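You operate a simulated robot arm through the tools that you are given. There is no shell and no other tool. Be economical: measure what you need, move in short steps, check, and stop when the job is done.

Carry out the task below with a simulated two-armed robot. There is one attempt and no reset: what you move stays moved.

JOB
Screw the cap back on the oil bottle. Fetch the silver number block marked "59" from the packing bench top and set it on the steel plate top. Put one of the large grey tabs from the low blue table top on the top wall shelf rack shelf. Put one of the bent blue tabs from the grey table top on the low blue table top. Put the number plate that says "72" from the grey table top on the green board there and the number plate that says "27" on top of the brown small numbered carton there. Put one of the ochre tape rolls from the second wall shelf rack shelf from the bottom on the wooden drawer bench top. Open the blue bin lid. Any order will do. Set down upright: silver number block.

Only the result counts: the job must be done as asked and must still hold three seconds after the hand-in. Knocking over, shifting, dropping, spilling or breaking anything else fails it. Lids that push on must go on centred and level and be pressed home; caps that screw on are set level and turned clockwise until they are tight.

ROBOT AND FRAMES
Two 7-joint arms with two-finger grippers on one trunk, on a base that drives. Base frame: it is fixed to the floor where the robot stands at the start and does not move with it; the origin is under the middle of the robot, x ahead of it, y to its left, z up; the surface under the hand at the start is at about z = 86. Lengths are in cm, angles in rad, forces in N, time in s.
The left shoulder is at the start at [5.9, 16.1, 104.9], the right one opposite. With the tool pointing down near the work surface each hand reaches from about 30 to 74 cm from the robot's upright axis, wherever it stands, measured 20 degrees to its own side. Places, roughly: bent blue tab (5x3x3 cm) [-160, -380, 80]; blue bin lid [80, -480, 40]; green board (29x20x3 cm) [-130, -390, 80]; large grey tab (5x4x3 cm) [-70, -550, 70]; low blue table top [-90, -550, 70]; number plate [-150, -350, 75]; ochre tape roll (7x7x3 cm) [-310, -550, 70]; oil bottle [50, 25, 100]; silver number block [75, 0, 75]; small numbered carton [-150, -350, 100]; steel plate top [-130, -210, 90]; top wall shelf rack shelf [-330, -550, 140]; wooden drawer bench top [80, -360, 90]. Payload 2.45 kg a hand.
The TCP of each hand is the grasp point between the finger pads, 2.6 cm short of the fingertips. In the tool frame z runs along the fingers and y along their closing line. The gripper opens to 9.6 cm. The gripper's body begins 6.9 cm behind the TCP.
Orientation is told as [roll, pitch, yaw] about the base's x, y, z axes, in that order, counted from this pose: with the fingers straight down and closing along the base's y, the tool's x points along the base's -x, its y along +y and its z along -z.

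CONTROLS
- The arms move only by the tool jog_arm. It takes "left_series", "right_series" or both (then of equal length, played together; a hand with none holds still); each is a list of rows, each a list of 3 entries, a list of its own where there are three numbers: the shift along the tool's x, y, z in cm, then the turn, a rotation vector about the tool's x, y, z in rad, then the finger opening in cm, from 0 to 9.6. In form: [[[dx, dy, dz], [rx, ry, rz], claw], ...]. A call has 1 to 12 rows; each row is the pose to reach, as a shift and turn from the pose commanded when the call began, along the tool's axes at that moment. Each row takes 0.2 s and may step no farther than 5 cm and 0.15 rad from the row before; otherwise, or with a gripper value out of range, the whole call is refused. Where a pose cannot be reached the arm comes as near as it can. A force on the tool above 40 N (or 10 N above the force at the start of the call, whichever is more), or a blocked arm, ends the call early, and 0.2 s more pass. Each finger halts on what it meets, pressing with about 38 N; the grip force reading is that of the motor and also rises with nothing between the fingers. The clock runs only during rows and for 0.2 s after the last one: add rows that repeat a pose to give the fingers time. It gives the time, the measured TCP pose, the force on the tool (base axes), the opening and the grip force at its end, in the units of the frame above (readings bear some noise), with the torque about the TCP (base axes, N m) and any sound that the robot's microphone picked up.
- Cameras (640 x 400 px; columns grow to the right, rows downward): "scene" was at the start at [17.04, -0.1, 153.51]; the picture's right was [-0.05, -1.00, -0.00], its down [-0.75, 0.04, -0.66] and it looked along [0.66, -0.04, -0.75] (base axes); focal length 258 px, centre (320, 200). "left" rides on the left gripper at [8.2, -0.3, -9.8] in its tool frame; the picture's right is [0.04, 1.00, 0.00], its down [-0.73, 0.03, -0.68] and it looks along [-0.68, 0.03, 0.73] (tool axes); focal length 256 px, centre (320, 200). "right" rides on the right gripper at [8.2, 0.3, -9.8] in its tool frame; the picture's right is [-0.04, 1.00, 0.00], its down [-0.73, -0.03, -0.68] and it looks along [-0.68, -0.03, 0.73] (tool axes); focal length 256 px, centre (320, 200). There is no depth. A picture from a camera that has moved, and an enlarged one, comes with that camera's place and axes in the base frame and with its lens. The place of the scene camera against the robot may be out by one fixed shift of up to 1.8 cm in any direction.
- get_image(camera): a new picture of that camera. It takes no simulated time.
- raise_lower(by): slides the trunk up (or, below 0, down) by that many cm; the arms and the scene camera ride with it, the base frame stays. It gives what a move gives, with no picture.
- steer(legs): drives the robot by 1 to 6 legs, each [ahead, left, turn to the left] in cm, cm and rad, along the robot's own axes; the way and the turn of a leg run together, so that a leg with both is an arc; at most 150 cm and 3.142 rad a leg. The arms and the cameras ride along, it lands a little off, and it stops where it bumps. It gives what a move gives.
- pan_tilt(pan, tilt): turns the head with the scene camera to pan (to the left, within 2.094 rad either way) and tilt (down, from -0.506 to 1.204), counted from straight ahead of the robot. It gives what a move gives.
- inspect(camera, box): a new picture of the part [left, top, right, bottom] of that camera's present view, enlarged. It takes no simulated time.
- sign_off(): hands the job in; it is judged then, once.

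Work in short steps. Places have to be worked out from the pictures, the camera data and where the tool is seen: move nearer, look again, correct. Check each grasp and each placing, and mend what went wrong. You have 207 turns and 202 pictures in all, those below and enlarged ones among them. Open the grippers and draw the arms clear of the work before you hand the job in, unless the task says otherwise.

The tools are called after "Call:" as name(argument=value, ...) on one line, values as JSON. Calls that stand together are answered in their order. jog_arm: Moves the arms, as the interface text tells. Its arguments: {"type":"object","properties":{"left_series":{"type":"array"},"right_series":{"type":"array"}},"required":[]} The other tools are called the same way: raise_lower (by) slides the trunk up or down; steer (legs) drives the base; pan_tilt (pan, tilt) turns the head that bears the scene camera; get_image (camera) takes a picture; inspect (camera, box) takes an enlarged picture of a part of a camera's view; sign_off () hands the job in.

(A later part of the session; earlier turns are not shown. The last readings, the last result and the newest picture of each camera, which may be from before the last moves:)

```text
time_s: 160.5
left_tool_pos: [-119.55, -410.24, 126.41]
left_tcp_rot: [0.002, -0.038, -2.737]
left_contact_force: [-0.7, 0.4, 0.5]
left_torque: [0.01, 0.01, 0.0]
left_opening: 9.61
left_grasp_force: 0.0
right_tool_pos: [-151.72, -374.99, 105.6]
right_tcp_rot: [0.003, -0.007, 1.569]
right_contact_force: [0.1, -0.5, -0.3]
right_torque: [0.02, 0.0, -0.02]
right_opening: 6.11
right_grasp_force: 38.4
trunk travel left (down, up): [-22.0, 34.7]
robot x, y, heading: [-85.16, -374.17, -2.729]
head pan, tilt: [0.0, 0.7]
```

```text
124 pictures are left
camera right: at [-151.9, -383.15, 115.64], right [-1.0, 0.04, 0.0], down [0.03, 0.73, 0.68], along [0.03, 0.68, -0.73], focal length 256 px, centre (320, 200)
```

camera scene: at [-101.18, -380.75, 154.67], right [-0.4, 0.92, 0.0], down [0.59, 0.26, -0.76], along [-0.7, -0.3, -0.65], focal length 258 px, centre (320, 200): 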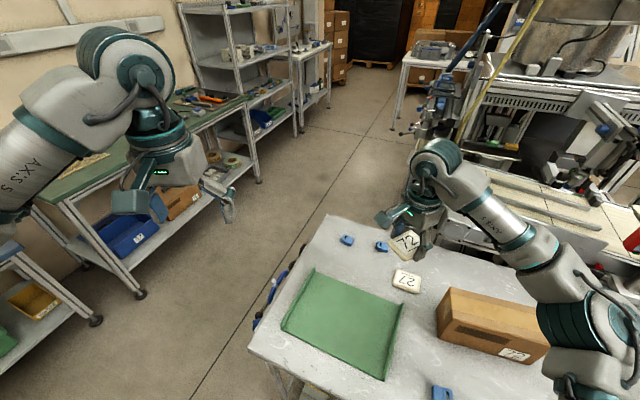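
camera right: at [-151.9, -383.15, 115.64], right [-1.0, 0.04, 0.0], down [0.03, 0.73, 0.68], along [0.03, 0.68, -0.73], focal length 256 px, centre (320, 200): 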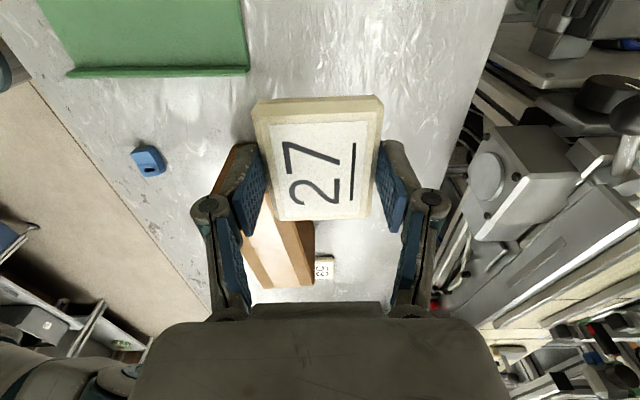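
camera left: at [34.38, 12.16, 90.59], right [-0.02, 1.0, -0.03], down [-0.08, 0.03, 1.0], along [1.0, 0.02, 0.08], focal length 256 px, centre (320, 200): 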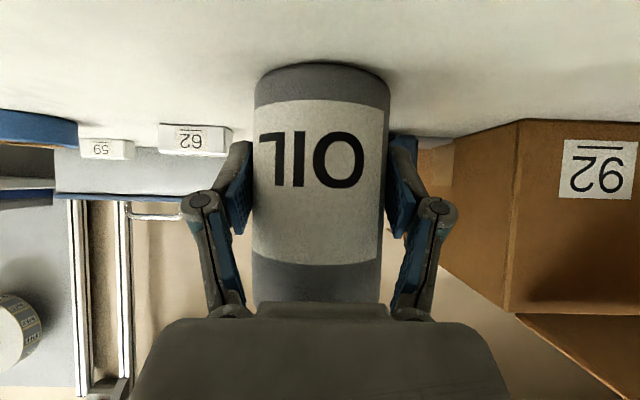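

27 held. The carton top (z≈94) is centred about (-144.8, -353.9), turned about 7°. Move the plate above it.

Call:
jog_arm(right_series=[[[-2, -0.7, -2], [0, 0, -0.05], 4.5], [[-6, -2, -2], [0, 0, -0.117], 4.5], [[-10, -3.4, -2], [0, 0, -0.117], 4.5], [[-14, -4.7, -2], [0, 0, -0.117], 4.5], [[-18, -6, -2], [0, 0, -0.117], 4.5], [[-21.1, -6.9, -1], [0, 0, -0.117], 4.5], [[-21.1, -6.9, 1], [0, 0, -0.117], 4.5], [[-21.1, -6.9, 1], [0, 0, -0.117], 4.5]])

Call:
get_image(camera="right")

Call:
pan_tilt(pan=-0.7, tilt=0.8)

Call:
get_image(camera="scene")

```text
time_s: 162.3
left_tool_pos: [-119.42, -410.12, 126.4]
left_tcp_rot: [0.002, -0.039, -2.736]
left_contact_force: [0.7, -0.3, 0.9]
left_torque: [-0.02, 0.0, 0.02]
left_opening: 9.62
left_grasp_force: 0.0
right_tool_pos: [-144.69, -353.73, 104.67]
right_tcp_rot: [0.003, -0.004, 1.686]
right_contact_force: [0.2, 0.7, -0.8]
right_torque: [-0.04, 0.03, 0.03]
right_opening: 6.1
right_grasp_force: 37.9
trunk travel left (down, up): [-22.0, 34.7]
robot x, y, heading: [-85.38, -374.51, -2.732]
head pan, tilt: [0.0, 0.7]
```

```text
123 pictures are left
camera right: at [-144.0, -361.92, 114.71], right [-1.0, -0.08, 0.0], down [-0.05, 0.73, 0.68], along [-0.05, 0.68, -0.73], focal length 256 px, centre (320, 200)
```

right: 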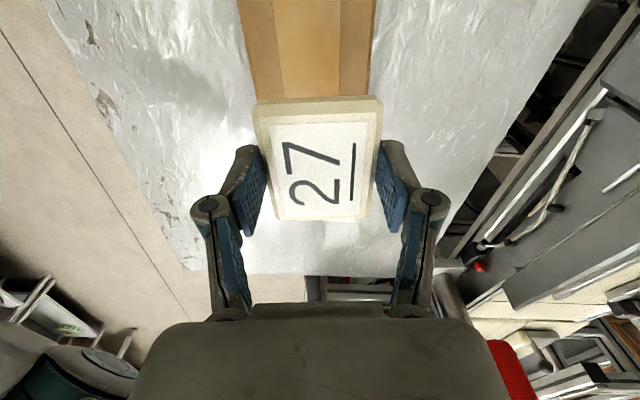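

```text
time_s: 163.4
left_tool_pos: [-119.45, -410.09, 126.37]
left_tcp_rot: [-0.001, -0.041, -2.737]
left_contact_force: [-0.4, 0.0, -0.1]
left_torque: [0.01, -0.01, 0.03]
left_opening: 9.58
left_grasp_force: 0.1
right_tool_pos: [-144.84, -353.84, 104.73]
right_tcp_rot: [0.005, -0.004, 1.686]
right_contact_force: [-0.1, 0.0, -0.7]
right_torque: [-0.02, 0.0, 0.0]
right_opening: 6.07
right_grasp_force: 38.2
trunk travel left (down, up): [-22.0, 34.7]
robot x, y, heading: [-85.2, -374.53, -2.726]
head pan, tilt: [-0.7, 0.799]
```

```text
122 pictures are left
camera scene: at [-101.11, -374.89, 153.86], right [0.28, 0.96, 0.0], down [0.69, -0.2, -0.69], along [-0.67, 0.2, -0.72], focal length 258 px, centre (320, 200)
```

scene: 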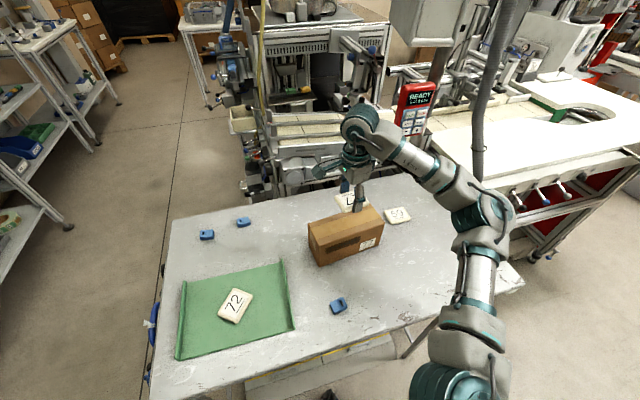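

Carton axis is about 0.7 cm toward +x of the hand; correct and lower to contact.

Call:
jog_arm(right_series=[[[0, -0.7, 2], [0, 0, 0], 4.5], [[0, -0.7, 4], [0, 0, 0], 4.5], [[0, -0.7, 5.5], [0, 0, 0], 4.5], [[0, -0.7, 6.2], [0, 0, 0], 4.5], [[0, -0.7, 6.6], [0, 0, 0], 4.5], [[0, -0.7, 7], [0, 0, 0], 4.5], [[0, -0.7, 7.3], [0, 0, 0], 4.5], [[0, -0.7, 7.6], [0, 0, 0], 4.5], [[0, -0.7, 7.9], [0, 0, 0], 4.5], [[0, -0.7, 8.2], [0, 0, 0], 4.5], [[0, -0.7, 8.5], [0, 0, 0], 4.5], [[0, -0.7, 8.8], [0, 0, 0], 4.5]])

Call:
get_image(camera="right")

```text
time_s: 165.8
left_tool_pos: [-119.2, -410.12, 126.44]
left_tcp_rot: [0.002, -0.041, -2.737]
left_contact_force: [0.2, 0.2, 0.8]
left_torque: [0.02, 0.0, 0.03]
left_opening: 9.6
left_grasp_force: 0.0
right_tool_pos: [-143.87, -353.72, 96.81]
right_tcp_rot: [0.012, -0.001, 1.686]
right_contact_force: [5.3, 0.3, 11.2]
right_torque: [0.2, -0.55, -0.01]
right_opening: 6.09
right_grasp_force: 38.1
trunk travel left (down, up): [-22.0, 34.7]
robot x, y, heading: [-84.94, -374.06, -2.728]
head pan, tilt: [-0.7, 0.799]
stopped in row 12 (right hand): the force on the tool passed its limit at 44 N (the readings are from after the stop); the commanded pose is now the measured one
```

```text
121 pictures are left
camera right: at [-143.07, -361.76, 106.8], right [-1.0, -0.08, 0.01], down [-0.05, 0.73, 0.68], along [-0.06, 0.68, -0.73], focal length 256 px, centre (320, 200)
```

right: 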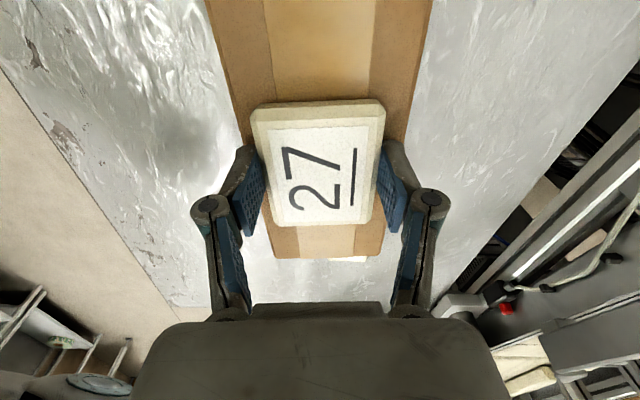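

Centred on the carton. Release gently and rise.

Call:
jog_arm(right_series=[[[0, 0, -0.05], [0, 0, 0], 5.5], [[0, 0, -0.1], [0, 0, 0], 7], [[0, 0, -0.1], [0, 0, 0], 8.5], [[0, 0, -0.1], [0, 0, 0], 8.5], [[0, 0, -4], [0.012, 0, 0], 8.5], [[0, 0, -8], [0.012, 0, 0], 9.6], [[0, 0, -12], [0.012, 0, 0], 9.6], [[0, 0, -16], [0.012, 0, 0], 9.6]])

Call:
get_image(camera="right")

Call:
get_image(camera="scene")

```text
time_s: 167.6
left_tool_pos: [-119.16, -410.1, 126.55]
left_tcp_rot: [0.002, -0.042, -2.737]
left_contact_force: [0.5, -0.4, -0.8]
left_torque: [-0.02, 0.04, 0.01]
left_opening: 9.62
left_grasp_force: 0.1
right_tool_pos: [-143.78, -353.62, 112.76]
right_tcp_rot: [0.001, 0.001, 1.685]
right_contact_force: [-0.4, 0.0, 0.4]
right_torque: [0.01, 0.01, 0.0]
right_opening: 9.62
right_grasp_force: 0.1
trunk travel left (down, up): [-22.0, 34.7]
robot x, y, heading: [-85.47, -374.23, -2.728]
head pan, tilt: [-0.7, 0.799]
```

```text
120 pictures are left
camera right: at [-143.12, -361.75, 122.81], right [-1.0, -0.08, 0.0], down [-0.06, 0.73, 0.68], along [-0.05, 0.68, -0.73], focal length 256 px, centre (320, 200)
```

right: 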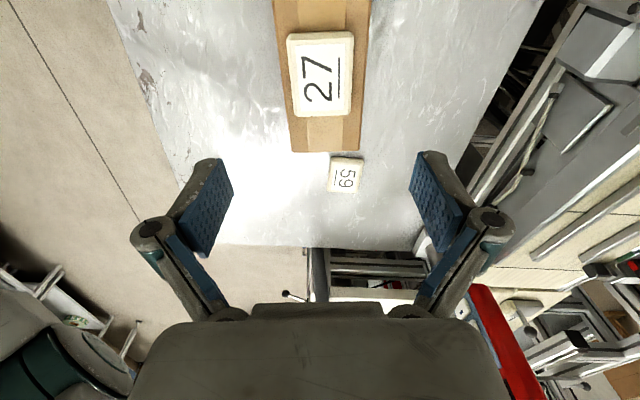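

```text
119 pictures are left
camera scene: at [-100.89, -374.97, 153.89], right [0.29, 0.96, 0.0], down [0.69, -0.2, -0.7], along [-0.67, 0.2, -0.72], focal length 258 px, centre (320, 200)
```

scene: 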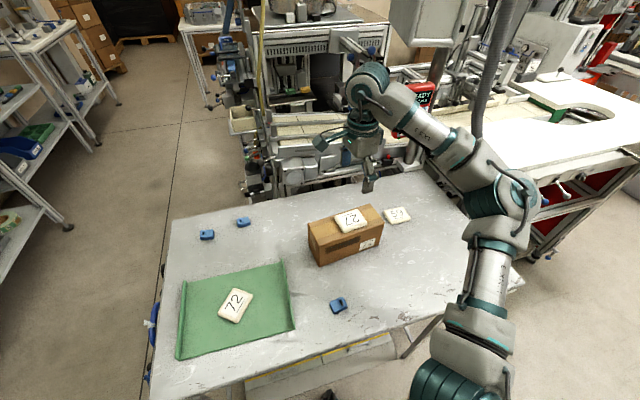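

Both plates are placed. Now the front blue tab near (-126.2, -363): move the right hand above it.

Call:
jog_arm(right_series=[[[2.5, -3.6, 0], [0, 0, 0], 9.6], [[5, -7.2, 0], [0, 0, 0], 9.6], [[7.5, -10.8, 0], [0, 0, 0], 9.6], [[10, -14.4, 0], [0, 0, 0], 9.6], [[11.3, -16.4, 2], [0, 0, 0], 9.6], [[11.3, -16.4, 6], [0, 0, 0], 9.6], [[11.3, -16.4, 10], [0, 0, 0], 9.6], [[11.3, -16.4, 13], [0, 0, 0], 9.6], [[11.3, -16.4, 13], [0, 0, 0], 9.6]])

Call:
get_image(camera="right")

Call:
inspect(camera="scene", box=[170, 190, 400, 330])

```text
time_s: 169.6
left_tool_pos: [-119.27, -409.96, 126.51]
left_tcp_rot: [0.0, -0.041, -2.737]
left_contact_force: [1.1, 0.0, -0.8]
left_torque: [0.0, 0.03, -0.03]
left_opening: 9.57
left_grasp_force: 0.1
right_tool_pos: [-126.18, -362.86, 99.66]
right_tcp_rot: [0.0, 0.0, 1.686]
right_contact_force: [-0.5, 0.4, 0.0]
right_torque: [0.0, 0.02, -0.02]
right_opening: 9.61
right_grasp_force: 0.0
trunk travel left (down, up): [-22.0, 34.7]
robot x, y, heading: [-85.46, -374.3, -2.733]
head pan, tilt: [-0.7, 0.799]
```

```text
118 pictures are left
camera right: at [-125.48, -370.98, 109.67], right [-1.0, -0.07, 0.0], down [-0.05, 0.73, 0.68], along [-0.05, 0.68, -0.73], focal length 256 px, centre (320, 200)
```

right: 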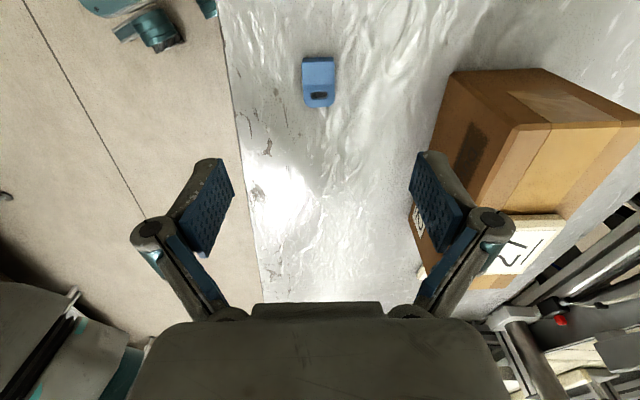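

```text
2.78 times, centred on (285, 260) of scene
camera zoom: at [-101.02, -374.92, 153.88], right [0.29, 0.96, 0.0], down [0.69, -0.2, -0.69], along [-0.67, 0.2, -0.72], focal length 718 px, centre (417, 33)
```

zoom: 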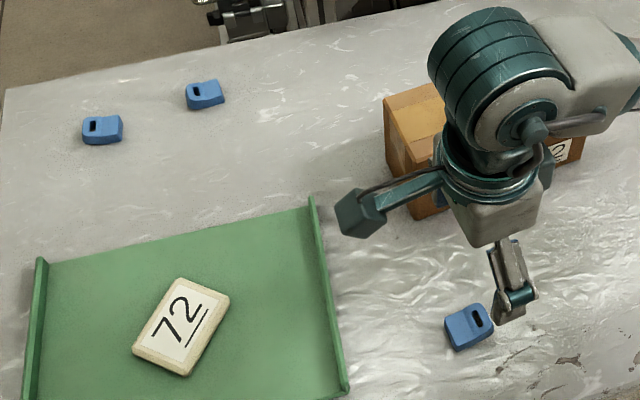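

Tab directly below, its 3 cm width along x. Descend and grip.

Call:
jog_arm(right_series=[[[-0.35, -0.15, 4], [0, 0, 0], 9.6], [[-0.35, -0.15, 8], [0, 0, 0], 9], [[-0.35, -0.15, 12], [0, 0, 0], 8], [[-0.35, -0.15, 13.8], [0, 0, 0], 7], [[-0.35, -0.15, 14], [0, 0, 0], 7], [[-0.35, -0.15, 14], [0, 0, 0], 4.5], [[-0.35, -0.15, 14], [0, 0, 0], 2.5], [[-0.35, -0.15, 14], [0, 0, 0], 1.5], [[-0.35, -0.15, 14], [0, 0, 0], 1.5]])

Call:
get_image(camera="right")

```text
time_s: 171.6
left_tool_pos: [-119.35, -410.04, 126.49]
left_tcp_rot: [0.0, -0.042, -2.736]
left_contact_force: [-0.5, 0.8, -0.2]
left_torque: [0.0, 0.0, -0.03]
left_opening: 9.6
left_grasp_force: 0.1
right_tool_pos: [-126.02, -362.48, 85.71]
right_tcp_rot: [0.0, 0.0, 1.686]
right_contact_force: [-0.3, 0.5, -0.1]
right_torque: [0.01, 0.0, -0.03]
right_opening: 2.84
right_grasp_force: 37.7
trunk travel left (down, up): [-22.0, 34.7]
robot x, y, heading: [-85.3, -374.04, -2.728]
head pan, tilt: [-0.7, 0.799]
```

```text
116 pictures are left
camera right: at [-125.45, -370.63, 95.67], right [-1.0, -0.08, 0.0], down [-0.06, 0.73, 0.68], along [-0.05, 0.68, -0.73], focal length 256 px, centre (320, 200)
```

right: 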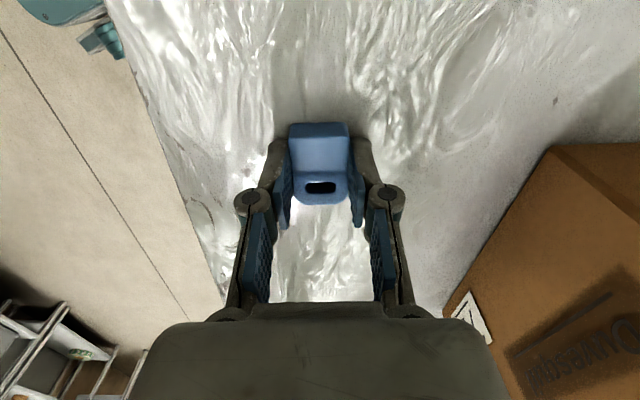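

Blue tab gripped. Lift and turn to face -y, then look at the low blue table.

Call:
jog_arm(right_series=[[[0, 0, -4], [0, 0, 0], 1.5], [[0, 0, -8], [0, 0, 0], 1.5], [[0, 0, -12], [0, 0, 0], 1.5], [[0, 0, -16], [0, 0, 0], 1.5], [[0, 0, -20], [0, 0, 0], 1.5], [[0, 0, -24], [0, 0, 0], 1.5], [[0, 0, -28], [0, 0, 0], 1.5], [[0, 0, -32], [0, 0, 0], 1.5]])

Call:
steer(legs=[[0, 0, 1.159]])

Call:
pan_tilt(pan=0, tilt=0.45)

Call:
get_image(camera="scene")

```text
time_s: 173.4
left_tool_pos: [-119.1, -410.04, 126.55]
left_tcp_rot: [0.002, -0.043, -2.737]
left_contact_force: [0.2, 1.2, 0.4]
left_torque: [-0.01, 0.04, 0.0]
left_opening: 9.61
left_grasp_force: 0.1
right_tool_pos: [-125.91, -362.46, 117.63]
right_tcp_rot: [-0.002, 0.001, 1.686]
right_contact_force: [-0.1, -1.5, 0.1]
right_torque: [0.04, 0.01, -0.01]
right_opening: 2.84
right_grasp_force: 37.8
trunk travel left (down, up): [-22.0, 34.7]
robot x, y, heading: [-84.99, -374.0, -2.735]
head pan, tilt: [-0.7, 0.799]
```

```text
time_s: 176.7
left_tool_pos: [-66.51, -419.95, 126.51]
left_tcp_rot: [0.004, -0.041, -1.586]
left_contact_force: [-0.2, 1.0, 0.4]
left_torque: [-0.01, 0.01, 0.03]
left_opening: 9.6
left_grasp_force: 0.1
right_tool_pos: [-112.57, -406.75, 117.5]
right_tcp_rot: [-0.002, 0.001, 2.838]
right_contact_force: [0.0, -0.6, -1.0]
right_torque: [0.0, 0.03, 0.01]
right_opening: 2.85
right_grasp_force: 38.0
trunk travel left (down, up): [-22.0, 34.7]
robot x, y, heading: [-85.24, -374.21, -1.58]
head pan, tilt: [-0.7, 0.799]
```

```text
time_s: 177.8
left_tool_pos: [-66.36, -419.62, 126.66]
left_tcp_rot: [0.002, -0.045, -1.586]
left_contact_force: [1.5, 0.2, 0.7]
left_torque: [-0.02, 0.01, -0.04]
left_opening: 9.6
left_grasp_force: 0.0
right_tool_pos: [-112.6, -406.49, 117.68]
right_tcp_rot: [0.003, 0.001, 2.838]
right_contact_force: [0.5, 0.1, 0.2]
right_torque: [0.0, 0.03, 0.02]
right_opening: 2.86
right_grasp_force: 38.3
trunk travel left (down, up): [-22.0, 34.7]
robot x, y, heading: [-85.56, -374.47, -1.577]
head pan, tilt: [0.0, 0.45]
```

```text
115 pictures are left
camera scene: at [-85.36, -391.93, 156.9], right [-1.0, 0.01, 0.0], down [0.0, 0.44, -0.9], along [-0.01, -0.9, -0.44], focal length 258 px, centre (320, 200)
```

scene: 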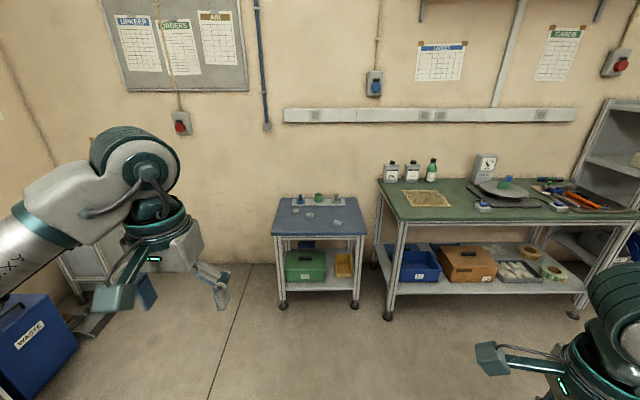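

Call:
inspect(camera="scene", box=[265, 180, 375, 250])

```text
5.71 times, centred on (320, 215) of scene
camera zoom: at [-85.36, -391.93, 156.9], right [-1.0, 0.01, 0.0], down [0.0, 0.44, -0.9], along [-0.01, -0.9, -0.44], focal length 1475 px, centre (320, 114)
```

zoom: 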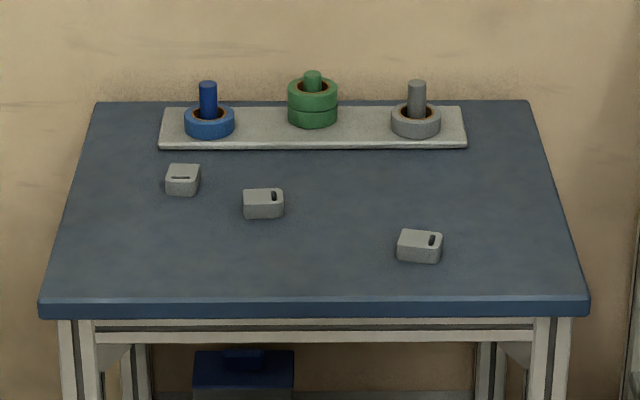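

The right-hand grey tab is at about (-98.5, -537). Drive 96 cm ahead and lower the trunk by 15 cm.

Call:
steer(legs=[[96, 0, 0]])

Call:
raise_lower(by=-15)

Call:
pan_tilt(pan=-0.1, tilt=0.8)

Call:
get_image(camera="scene")

```text
time_s: 182.8
left_tool_pos: [-67.04, -515.41, 126.7]
left_tcp_rot: [0.002, -0.045, -1.583]
left_contact_force: [0.4, 0.2, 0.3]
left_torque: [-0.04, -0.02, 0.02]
left_opening: 9.59
left_grasp_force: 0.0
right_tool_pos: [-113.12, -502.46, 117.72]
right_tcp_rot: [0.003, 0.003, 2.84]
right_contact_force: [-0.3, -0.2, -0.2]
right_torque: [0.0, 0.01, -0.01]
right_opening: 2.84
right_grasp_force: 37.5
trunk travel left (down, up): [-22.0, 34.7]
robot x, y, heading: [-86.23, -470.16, -1.577]
head pan, tilt: [0.0, 0.45]
```

```text
time_s: 184.5
left_tool_pos: [-66.94, -519.1, 107.76]
left_tcp_rot: [0.001, 0.057, -1.583]
left_contact_force: [-0.4, 0.7, 0.5]
left_torque: [-0.04, 0.01, 0.01]
left_opening: 9.61
left_grasp_force: 0.0
right_tool_pos: [-113.12, -506.48, 98.85]
right_tcp_rot: [-0.136, -0.041, 2.842]
right_contact_force: [-0.6, 0.5, -0.7]
right_torque: [0.0, -0.01, 0.03]
right_opening: 2.84
right_grasp_force: 37.6
trunk travel left (down, up): [-7.0, 49.7]
robot x, y, heading: [-86.04, -470.03, -1.573]
head pan, tilt: [0.0, 0.45]
```

```text
time_s: 185.3
left_tool_pos: [-66.95, -519.29, 107.72]
left_tcp_rot: [0.002, 0.056, -1.584]
left_contact_force: [-0.8, -0.1, -0.3]
left_torque: [-0.04, 0.04, 0.0]
left_opening: 9.61
left_grasp_force: 0.0
right_tool_pos: [-113.09, -506.64, 98.77]
right_tcp_rot: [-0.136, -0.042, 2.843]
right_contact_force: [0.2, -0.2, 0.2]
right_torque: [-0.01, -0.02, -0.04]
right_opening: 2.83
right_grasp_force: 37.8
trunk travel left (down, up): [-7.0, 49.7]
robot x, y, heading: [-85.78, -470.26, -1.575]
head pan, tilt: [-0.099, 0.799]
```

```text
113 pictures are left
camera scene: at [-86.88, -503.1, 135.97], right [-0.99, 0.11, 0.0], down [0.08, 0.72, -0.69], along [-0.07, -0.69, -0.72], focal length 258 px, centre (320, 200)
```

scene: 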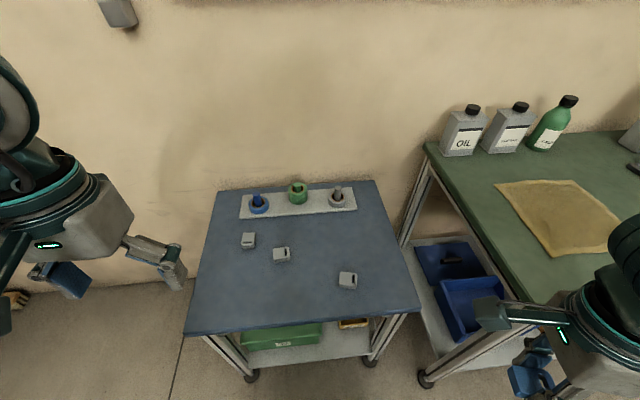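

The trunk leans a little when lowered, so first I'll re-level both hands.

Call:
jog_arm(right_series=[[[0, 0, 0], [-0.07, 0.021, 0], 1.5], [[0, 0, 0], [-0.136, 0.042, 0], 1.5], [[0, 0, 0], [-0.136, 0.042, 0], 1.5]], left_series=[[[0, 0, 0], [0, -0.03, 0], 9.6], [[0, 0, 0], [0, -0.056, 0], 9.6], [[0, 0, 0], [0, -0.056, 0], 9.6]])

```text
time_s: 186.2
left_tool_pos: [-67.02, -519.22, 107.6]
left_tcp_rot: [0.001, 0.003, -1.584]
left_contact_force: [0.7, 0.7, -0.3]
left_torque: [0.0, -0.01, 0.02]
left_opening: 9.61
left_grasp_force: 0.1
right_tool_pos: [-113.19, -506.71, 98.76]
right_tcp_rot: [-0.003, 0.002, 2.84]
right_contact_force: [1.0, -0.4, -0.3]
right_torque: [0.01, -0.02, -0.01]
right_opening: 2.84
right_grasp_force: 38.0
trunk travel left (down, up): [-7.0, 49.7]
robot x, y, heading: [-85.96, -469.91, -1.578]
head pan, tilt: [-0.099, 0.799]
```

Call:
jog_arm(right_series=[[[3.6, 1.7, 0], [0, 0, 0], 1.5], [[7.2, 3.4, 0], [0, 0, 0], 1.5], [[10.8, 5.1, 1], [0, 0, 0], 1.5], [[14.4, 6.9, 2], [0, 0, 0], 1.5], [[18, 8.7, 3], [0, 0, 0], 1.5], [[21.6, 10.4, 4.5], [0, 0, 0], 1.5], [[25.2, 12.2, 6], [0, 0, 0], 1.5], [[28.8, 13.9, 8], [0, 0, 0], 1.5], [[32.4, 15.7, 10], [0, 0, 0], 1.5], [[36, 17.4, 12], [0, 0, 0], 1.5], [[36, 17.4, 13.8], [0, 0, 0], 1.5]])

Call:
get_image(camera="right")

Call:
get_image(camera="scene")

```text
time_s: 188.6
left_tool_pos: [-66.78, -519.31, 107.52]
left_tcp_rot: [0.0, 0.002, -1.584]
left_contact_force: [-0.1, -0.7, 1.0]
left_torque: [0.0, -0.01, 0.01]
left_opening: 9.61
left_grasp_force: 0.2
right_tool_pos: [-83.86, -533.88, 84.7]
right_tcp_rot: [-0.001, -0.001, 2.84]
right_contact_force: [0.0, 0.7, -0.5]
right_torque: [-0.01, -0.04, -0.01]
right_opening: 2.84
right_grasp_force: 37.7
trunk travel left (down, up): [-7.0, 49.7]
robot x, y, heading: [-85.99, -470.12, -1.574]
head pan, tilt: [-0.099, 0.799]
```

```text
112 pictures are left
camera right: at [-76.02, -536.6, 94.77], right [-0.33, -0.94, 0.0], down [-0.69, 0.24, 0.68], along [-0.64, 0.23, -0.73], focal length 256 px, centre (320, 200)
```

right: 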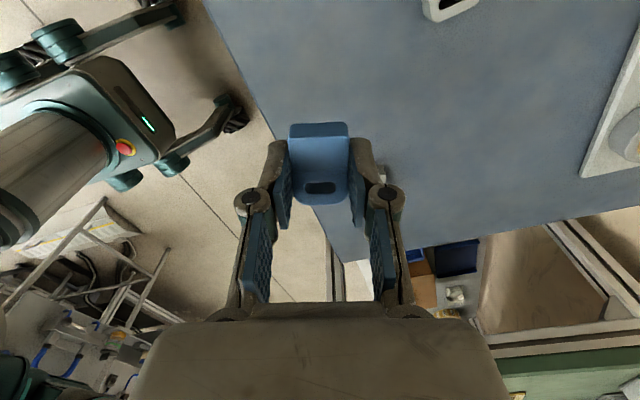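

```text
111 pictures are left
camera scene: at [-86.54, -503.31, 135.91], right [-0.99, 0.11, 0.0], down [0.07, 0.72, -0.69], along [-0.07, -0.69, -0.72], focal length 258 px, centre (320, 200)
```

scene: 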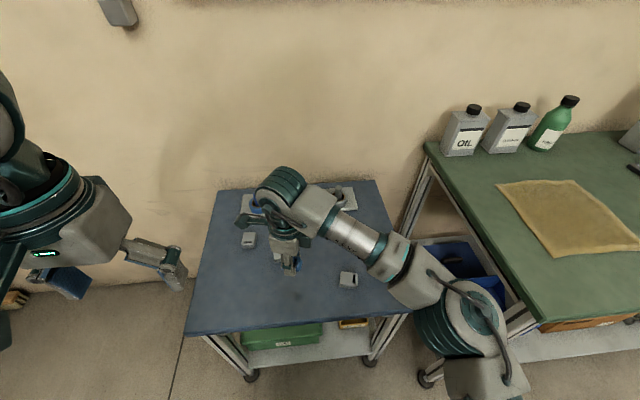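

Clear below. Lower the blue tab to contact.

Call:
jog_arm(right_series=[[[0, 0, 4], [0, 0, 0], 1.5], [[0, 0, 8], [0, 0, 0], 1.5], [[0, 0, 11], [0, 0, 0], 1.5], [[0, 0, 12], [0, 0, 0], 1.5], [[0, 0, 12.4], [0, 0, 0], 1.5], [[0, 0, 12.8], [0, 0, 0], 1.5], [[0, 0, 13.2], [0, 0, 0], 1.5], [[0, 0, 13.6], [0, 0, 0], 1.5], [[0, 0, 14], [0, 0, 0], 1.5], [[0, 0, 14.4], [0, 0, 0], 1.5], [[0, 0, 14.8], [0, 0, 0], 1.5], [[0, 0, 15.2], [0, 0, 0], 1.5]])

```text
time_s: 191.2
left_tool_pos: [-66.79, -518.78, 107.71]
left_tcp_rot: [0.0, -0.004, -1.583]
left_contact_force: [0.4, -1.3, 0.6]
left_torque: [0.02, -0.04, -0.01]
left_opening: 9.6
left_grasp_force: 0.0
right_tool_pos: [-83.76, -533.75, 70.66]
right_tcp_rot: [0.01, 0.007, 2.842]
right_contact_force: [-1.7, 8.2, 18.4]
right_torque: [0.58, 0.14, 0.02]
right_opening: 2.85
right_grasp_force: 37.8
trunk travel left (down, up): [-7.0, 49.7]
robot x, y, heading: [-85.97, -470.14, -1.58]
head pan, tilt: [-0.099, 0.799]
stopped in row 12 (right hand): the force on the tool passed its limit at 42 N (the readings are from after the stop); the commanded pose is now the measured one
```

Contact at table z≈67.5. Release, rise, and move over the grey tab.

Call:
jog_arm(right_series=[[[0, 0, -0.1], [0, 0, 0], 3.5], [[0, 0, -0.1], [0, 0, 0], 5.5], [[0, 0, -0.1], [0, 0, 0], 5.5], [[0, 0, -4], [0.01, -0.007, 0], 5.5], [[0, 0, -8], [0.01, -0.007, 0], 7], [[0, 0, -12], [0.01, -0.007, 0], 9.6], [[0, 0, -15], [0.01, -0.007, 0], 9.6], [[-4, 2.2, -15], [0.01, -0.007, 0], 9.6], [[-8, 4.5, -15], [0.01, -0.007, 0], 9.6], [[-12, 6.7, -15], [0.01, -0.007, 0], 9.6], [[-13.1, 7.4, -15], [0.01, -0.007, 0], 9.6], [[-13.1, 7.4, -15], [0.01, -0.007, 0], 9.6]])

Call:
get_image(camera="right")

Call:
get_image(camera="scene")

```text
time_s: 193.8
left_tool_pos: [-66.8, -518.69, 107.79]
left_tcp_rot: [0.001, -0.003, -1.582]
left_contact_force: [0.0, 1.0, 0.2]
left_torque: [0.01, 0.0, -0.04]
left_opening: 9.63
left_grasp_force: 0.0
right_tool_pos: [-98.5, -536.9, 85.44]
right_tcp_rot: [-0.002, -0.001, 2.838]
right_contact_force: [0.6, 0.5, 0.5]
right_torque: [-0.02, -0.01, -0.04]
right_opening: 9.63
right_grasp_force: 0.0
trunk travel left (down, up): [-7.0, 49.7]
robot x, y, heading: [-86.52, -470.26, -1.576]
head pan, tilt: [-0.099, 0.799]
```

```text
110 pictures are left
camera right: at [-90.72, -539.62, 95.38], right [-0.34, -0.94, 0.0], down [-0.69, 0.25, 0.68], along [-0.64, 0.23, -0.73], focal length 256 px, centre (320, 200)
```

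right: 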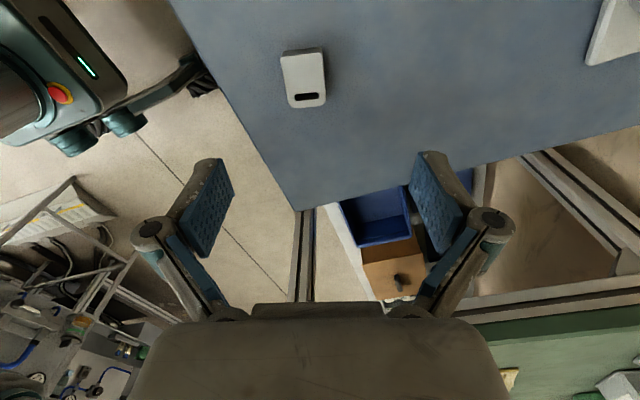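

```text
109 pictures are left
camera scene: at [-86.63, -503.29, 135.93], right [-0.99, 0.11, 0.0], down [0.07, 0.72, -0.69], along [-0.07, -0.69, -0.72], focal length 258 px, centre (320, 200)
```

scene: 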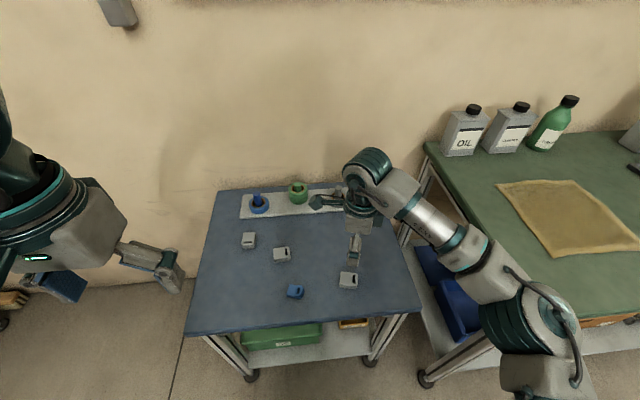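

Blue tab sits on the low blue table. Grey tab centre is (-97.9, -535.4); align, descend and grip.

Call:
jog_arm(right_series=[[[0.1, -1.6, 3], [0, 0, -0.06], 9.6], [[0.1, -1.6, 7], [0, 0, -0.06], 9], [[0.1, -1.6, 11], [0, 0, -0.06], 8], [[0.1, -1.6, 14], [0, 0, -0.06], 7.5], [[0.1, -1.6, 14.8], [0, 0, -0.06], 7.5], [[0.1, -1.6, 14.8], [0, 0, -0.06], 5], [[0.1, -1.6, 14.8], [0, 0, -0.06], 3], [[0.1, -1.6, 14.8], [0, 0, -0.06], 2.5], [[0.1, -1.6, 14.8], [0, 0, -0.06], 2.5]])

Call:
get_image(camera="right")

```text
time_s: 195.8
left_tool_pos: [-66.93, -518.84, 107.83]
left_tcp_rot: [0.0, -0.003, -1.583]
left_contact_force: [0.1, -0.5, 0.8]
left_torque: [0.0, -0.01, -0.03]
left_opening: 9.59
left_grasp_force: 0.1
right_tool_pos: [-98.01, -535.4, 70.57]
right_tcp_rot: [-0.002, -0.001, 2.9]
right_contact_force: [-0.2, -0.5, 2.3]
right_torque: [-0.04, 0.04, -0.02]
right_opening: 3.65
right_grasp_force: 38.3
trunk travel left (down, up): [-7.0, 49.7]
robot x, y, heading: [-85.74, -469.9, -1.577]
head pan, tilt: [-0.099, 0.799]
```

```text
108 pictures are left
camera right: at [-90.11, -537.62, 80.6], right [-0.28, -0.96, 0.0], down [-0.71, 0.2, 0.68], along [-0.65, 0.19, -0.73], focal length 256 px, centre (320, 200)
```

right: 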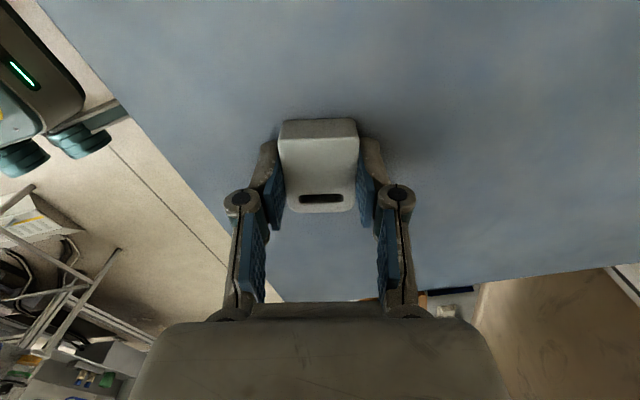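

Grey tab gripped (3.65 cm). Lift, retract and raise the trunk.

Call:
jog_arm(right_series=[[[0, 0, -4], [0, 0, 0], 2.5], [[0, 0, -8], [0, 0, 0], 2.5], [[0, 0, -12], [0, 0, 0], 2.5], [[0, 0, -16], [0, 0, 0], 2.5], [[-0.5, -0.8, -20.5], [0, 0, 0], 2.5], [[-2.5, -4, -23], [0, 0, 0], 2.5], [[-5, -8, -25], [0, 0, 0], 2.5], [[-7.5, -12, -25], [0, 0, 0], 2.5], [[-10.1, -16, -25], [0, 0, 0], 2.5], [[-10.1, -16, -25], [0, 0, 0], 2.5]])

Call:
raise_lower(by=15)

Call:
pan_tilt(pan=-1.2, tilt=0.4)

Call:
get_image(camera="scene")

```text
refused: row 7 steps farther than a row can; nothing moved
```

```text
time_s: 197.6
left_tool_pos: [-66.84, -518.96, 122.72]
left_tcp_rot: [0.0, 0.0, -1.584]
left_contact_force: [0.9, -0.1, 0.1]
left_torque: [0.0, 0.0, 0.01]
left_opening: 9.57
left_grasp_force: 0.0
right_tool_pos: [-98.0, -535.39, 85.37]
right_tcp_rot: [-0.003, -0.002, 2.9]
right_contact_force: [0.8, 0.1, -0.2]
right_torque: [0.02, 0.01, -0.01]
right_opening: 3.63
right_grasp_force: 37.6
trunk travel left (down, up): [-22.0, 34.7]
robot x, y, heading: [-85.79, -470.11, -1.577]
head pan, tilt: [-0.099, 0.799]
```

```text
time_s: 198.9
left_tool_pos: [-66.9, -518.77, 122.77]
left_tcp_rot: [0.0, -0.003, -1.583]
left_contact_force: [-0.3, 0.7, 0.5]
left_torque: [-0.04, 0.03, 0.0]
left_opening: 9.62
left_grasp_force: 0.1
right_tool_pos: [-98.12, -535.39, 85.66]
right_tcp_rot: [-0.002, 0.001, 2.9]
right_contact_force: [-0.2, 0.3, 0.0]
right_torque: [0.0, 0.03, 0.0]
right_opening: 3.63
right_grasp_force: 38.1
trunk travel left (down, up): [-22.0, 34.7]
robot x, y, heading: [-86.0, -470.5, -1.58]
head pan, tilt: [-1.201, 0.4]
```

```text
107 pictures are left
camera scene: at [-94.43, -482.27, 157.38], right [-0.36, 0.93, 0.01], down [0.36, 0.14, -0.92], along [-0.86, -0.33, -0.39], focal length 258 px, centre (320, 200)
```

scene: 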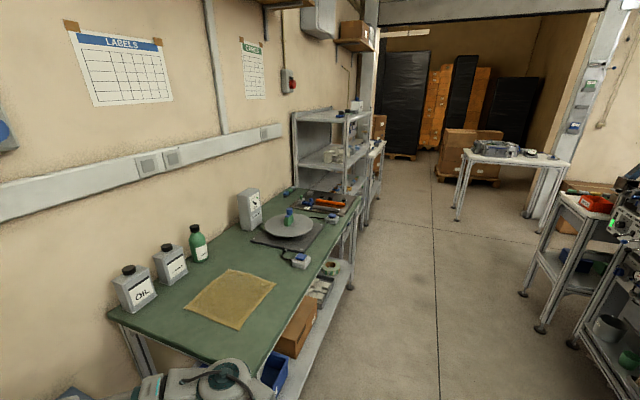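

The trunk rise already lifted the tab. Now lift and retract the right hand, then drive around to the rack (≈ x -290, y -550).

Call:
jog_arm(right_series=[[[0, 0, -4], [0, 0, 0], 2.5], [[0, 0, -8], [0, 0, 0], 2.5], [[0, 0, -12], [0, 0, 0], 2.5], [[0, 0, -16], [0, 0, 0], 2.5], [[0, 0, -20], [0, 0, 0], 2.5], [[0, 0, -24], [0, 0, 0], 2.5], [[-1.5, -2.5, -28], [0, 0, 0], 2.5], [[-3.5, -6, -30], [0, 0, 0], 2.5], [[-5.5, -10, -30], [0, 0, 0], 2.5], [[-7.5, -14, -30], [0, 0, 0], 2.5], [[-9, -17, -30], [0, 0, 0], 2.5], [[-9, -17, -30], [0, 0, 0], 2.5]])

Call:
steer(legs=[[-10, 0, 0], [0, 0, -1.565], [100, 0, 0], [90, 0, 0]])

Call:
pan_tilt(pan=0.9, tilt=0.5)

Call:
get_image(camera="scene")

```text
time_s: 201.5
left_tool_pos: [-66.84, -518.86, 122.87]
left_tcp_rot: [0.001, -0.002, -1.584]
left_contact_force: [-0.6, 0.4, -1.5]
left_torque: [0.02, 0.01, -0.02]
left_opening: 9.6
left_grasp_force: 0.0
right_tool_pos: [-102.76, -516.74, 115.65]
right_tcp_rot: [-0.003, 0.001, 2.899]
right_contact_force: [-0.4, -0.7, 0.4]
right_torque: [0.0, 0.0, -0.01]
right_opening: 3.62
right_grasp_force: 37.6
trunk travel left (down, up): [-22.0, 34.7]
robot x, y, heading: [-86.14, -470.28, -1.579]
head pan, tilt: [-1.201, 0.4]
```

```text
time_s: 215.7
left_tool_pos: [-326.22, -478.74, 122.93]
left_tcp_rot: [0.002, -0.002, 3.131]
left_contact_force: [0.2, 0.0, -0.3]
left_torque: [0.0, -0.01, 0.03]
left_opening: 9.61
left_grasp_force: 0.1
right_tool_pos: [-324.23, -442.92, 115.5]
right_tcp_rot: [-0.003, 0.0, 1.33]
right_contact_force: [-0.2, 0.0, -0.2]
right_torque: [0.01, 0.02, 0.03]
right_opening: 3.64
right_grasp_force: 38.6
trunk travel left (down, up): [-22.0, 34.7]
robot x, y, heading: [-277.56, -459.78, 3.143]
head pan, tilt: [-1.201, 0.4]
```

```text
time_s: 217.7
left_tool_pos: [-325.85, -478.8, 123.09]
left_tcp_rot: [-0.002, -0.007, 3.132]
left_contact_force: [-0.9, 0.7, -0.5]
left_torque: [0.01, 0.03, -0.01]
left_opening: 9.61
left_grasp_force: 0.1
right_tool_pos: [-323.86, -442.89, 115.79]
right_tcp_rot: [0.002, 0.002, 1.331]
right_contact_force: [-0.1, -0.3, -0.6]
right_torque: [-0.01, -0.04, 0.0]
right_opening: 3.63
right_grasp_force: 38.2
trunk travel left (down, up): [-22.0, 34.7]
robot x, y, heading: [-277.86, -459.53, 3.137]
head pan, tilt: [0.901, 0.499]
```

```text
106 pictures are left
camera scene: at [-292.29, -466.37, 156.46], right [-0.78, 0.62, 0.0], down [0.3, 0.37, -0.88], along [-0.55, -0.69, -0.48], focal length 258 px, centre (320, 200)
```

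scene: 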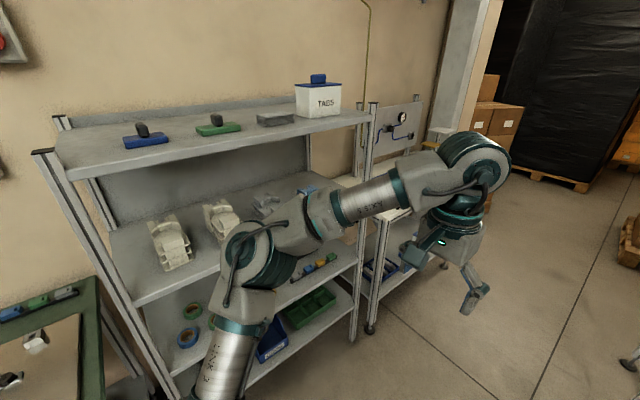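

The rack front edge is at y≈-521, x from -358 to -283. Advance 30 and turn left to face it.

Call:
steer(legs=[[32, 0, 0], [0, 0, 1.571]])

Call:
pan_tilt(pan=0, tilt=0.75)

Call:
get_image(camera="scene")

```text
time_s: 223.6
left_tool_pos: [-291.1, -507.86, 123.08]
left_tcp_rot: [0.002, -0.006, -1.586]
left_contact_force: [-0.5, 0.2, -0.3]
left_torque: [0.0, 0.04, -0.02]
left_opening: 9.61
left_grasp_force: 0.0
right_tool_pos: [-326.96, -505.55, 115.75]
right_tcp_rot: [0.002, 0.001, 2.894]
right_contact_force: [-0.4, 0.0, -0.7]
right_torque: [0.0, -0.01, -0.02]
right_opening: 3.63
right_grasp_force: 38.3
trunk travel left (down, up): [-22.0, 34.7]
robot x, y, heading: [-309.78, -459.36, -1.585]
head pan, tilt: [0.901, 0.499]
```

```text
time_s: 224.8
left_tool_pos: [-291.11, -507.34, 123.3]
left_tcp_rot: [0.004, -0.009, -1.587]
left_contact_force: [-0.6, -0.3, -0.7]
left_torque: [-0.01, 0.02, 0.0]
left_opening: 9.61
left_grasp_force: 0.1
right_tool_pos: [-327.07, -505.11, 116.03]
right_tcp_rot: [0.006, 0.001, 2.896]
right_contact_force: [0.7, 0.9, -0.3]
right_torque: [-0.01, 0.0, -0.03]
right_opening: 3.66
right_grasp_force: 38.4
trunk travel left (down, up): [-22.0, 34.7]
robot x, y, heading: [-310.04, -459.54, -1.587]
head pan, tilt: [0.0, 0.75]
```

```text
105 pictures are left
camera scene: at [-309.88, -476.47, 154.26], right [-1.0, 0.01, 0.0], down [0.01, 0.69, -0.73], along [-0.01, -0.73, -0.69], focal length 258 px, centre (320, 200)
```

scene: 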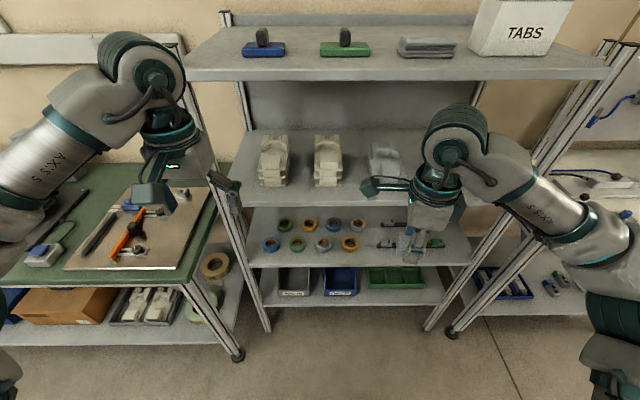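

The ochre rolls are on the third shelf down (second from the bottom). First the grey tab: raise the trunk 32 cm so the hand clears the top shelf.

Call:
raise_lower(by=32)

Call:
get_image(camera="scene")

Call:
get_image(camera="right")

```text
time_s: 228.0
left_tool_pos: [-290.95, -507.45, 155.22]
left_tcp_rot: [0.001, -0.01, -1.587]
left_contact_force: [-0.7, 0.4, 0.0]
left_torque: [-0.02, 0.0, 0.0]
left_opening: 9.62
left_grasp_force: 0.1
right_tool_pos: [-326.91, -505.18, 147.88]
right_tcp_rot: [0.004, -0.001, 2.895]
right_contact_force: [0.4, 0.1, 0.8]
right_torque: [0.03, -0.03, 0.0]
right_opening: 3.63
right_grasp_force: 38.4
trunk travel left (down, up): [-54.0, 2.7]
robot x, y, heading: [-310.0, -459.99, -1.575]
head pan, tilt: [0.0, 0.75]
```

```text
104 pictures are left
camera scene: at [-309.79, -466.19, 186.53], right [-1.0, 0.01, 0.0], down [0.01, 0.68, -0.73], along [-0.01, -0.73, -0.68], focal length 258 px, centre (320, 200)
```

scene: 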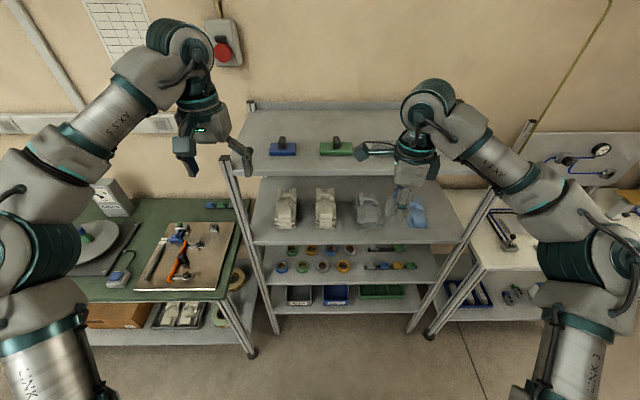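

```text
103 pictures are left
camera right: at [-318.92, -507.4, 158.03], right [-0.28, -0.96, 0.0], down [-0.7, 0.21, 0.68], along [-0.65, 0.19, -0.74], focal length 256 px, centre (320, 200)
```

right: 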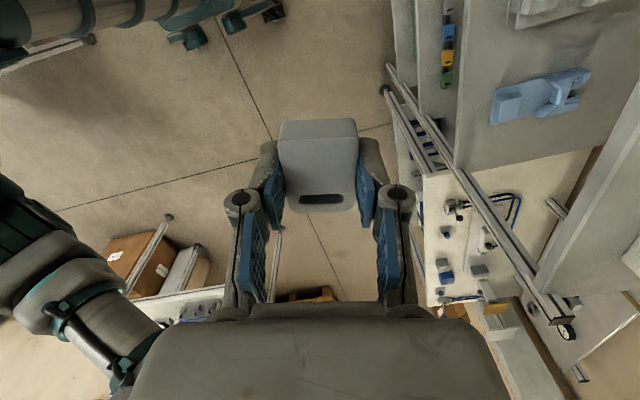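

Move the tab over the shelf front area near (-324, -531), staying high.

Call:
jog_arm(right_series=[[[0, 0, -3], [0, 0, 0], 2.5], [[1, 4, -4], [0, 0, 0], 2.5], [[2, 8, -4], [0, 0, 0], 2.5], [[3.2, 12, -4], [0, 0, 0], 2.5], [[4.5, 16, -4], [0, 0, 0], 2.5], [[6, 20, -4], [0, 0, 0], 2.5], [[7.5, 22.5, -4], [0, 0, 0], 2.5], [[9, 24.4, -4], [0, 0, 0], 2.5], [[9, 24.4, -4], [0, 0, 0], 2.5]])

Call:
get_image(camera="right")

Call:
inspect(camera="scene", box=[230, 60, 450, 200])

```text
time_s: 230.0
left_tool_pos: [-290.82, -507.43, 155.27]
left_tcp_rot: [-0.001, -0.011, -1.586]
left_contact_force: [1.0, 0.3, -0.4]
left_torque: [-0.04, 0.03, -0.02]
left_opening: 9.58
left_grasp_force: 0.0
right_tool_pos: [-325.91, -518.51, 150.15]
right_tcp_rot: [0.007, 0.0, 2.895]
right_contact_force: [0.9, -0.1, -0.5]
right_torque: [-0.01, 0.01, 0.0]
right_opening: 3.67
right_grasp_force: 38.0
right hand out of reach, approached as far as the arm can: row 4, 5, 6, 7, 8, 9
trunk travel left (down, up): [-54.0, 2.7]
robot x, y, heading: [-310.0, -459.47, -1.576]
head pan, tilt: [0.0, 0.75]
```

```text
102 pictures are left
camera right: at [-318.04, -520.81, 160.3], right [-0.28, -0.96, 0.0], down [-0.7, 0.21, 0.68], along [-0.65, 0.19, -0.73], focal length 256 px, centre (320, 200)
```

right: 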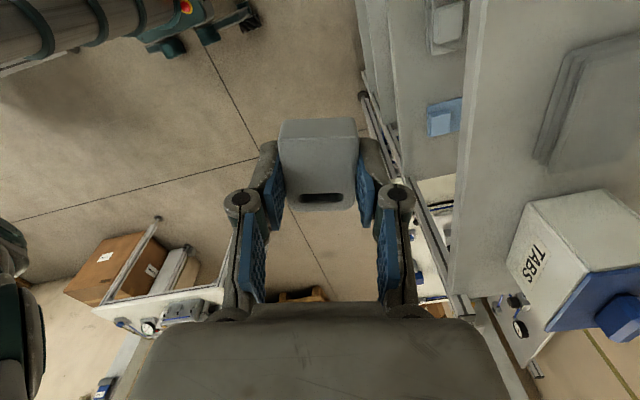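

```text
2.86 times, centred on (340, 130) of scene
camera zoom: at [-309.62, -466.24, 186.54], right [-1.0, 0.01, 0.0], down [0.01, 0.69, -0.73], along [-0.01, -0.73, -0.69], focal length 738 px, centre (263, 400)
```

zoom: 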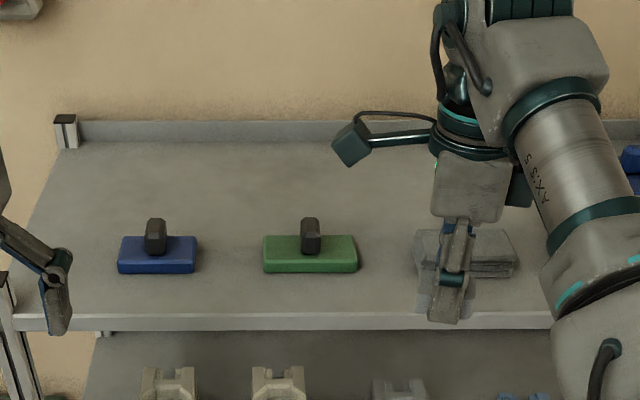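

Reach is short; the shelf is at z≈136 with front edge y≈-532. Drive 19 cm ahead (hand stays well above the shelf).

Call:
steer(legs=[[19, 0, 0]])

Call:
get_image(camera="right")

Call:
inspect(camera="scene", box=[230, 80, 450, 260])

```text
time_s: 231.5
left_tool_pos: [-291.26, -525.84, 155.6]
left_tcp_rot: [0.001, -0.014, -1.588]
left_contact_force: [0.2, -0.1, 0.0]
left_torque: [-0.02, 0.02, 0.01]
left_opening: 9.6
left_grasp_force: 0.1
right_tool_pos: [-326.21, -537.06, 150.5]
right_tcp_rot: [0.008, 0.004, 2.894]
right_contact_force: [-0.4, 0.0, 0.4]
right_torque: [-0.03, -0.03, -0.01]
right_opening: 3.64
right_grasp_force: 38.1
trunk travel left (down, up): [-54.0, 2.7]
robot x, y, heading: [-309.91, -478.88, -1.581]
head pan, tilt: [0.0, 0.75]
```

```text
100 pictures are left
camera right: at [-318.34, -539.2, 160.54], right [-0.28, -0.96, 0.01], down [-0.7, 0.21, 0.68], along [-0.65, 0.19, -0.74], focal length 256 px, centre (320, 200)
```

right: 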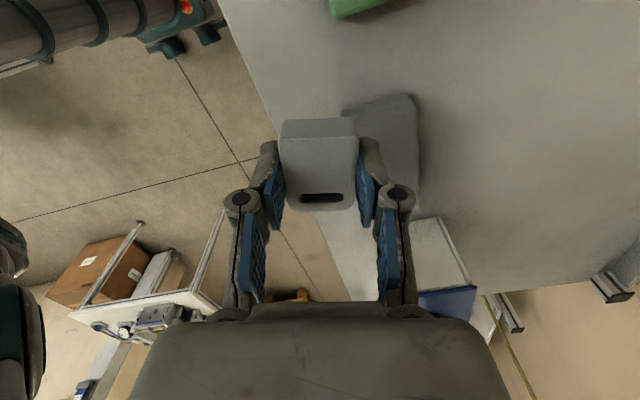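

```text
2.22 times, centred on (340, 170) of scene
camera zoom: at [-309.88, -484.53, 186.57], right [-1.0, 0.01, 0.0], down [0.01, 0.68, -0.73], along [-0.01, -0.73, -0.68], focal length 574 px, centre (276, 267)
```

zoom: 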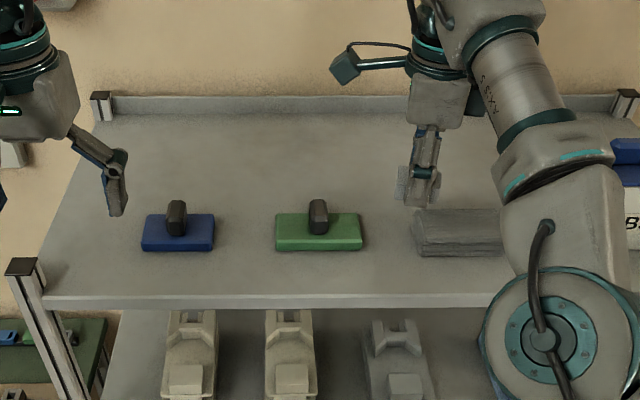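

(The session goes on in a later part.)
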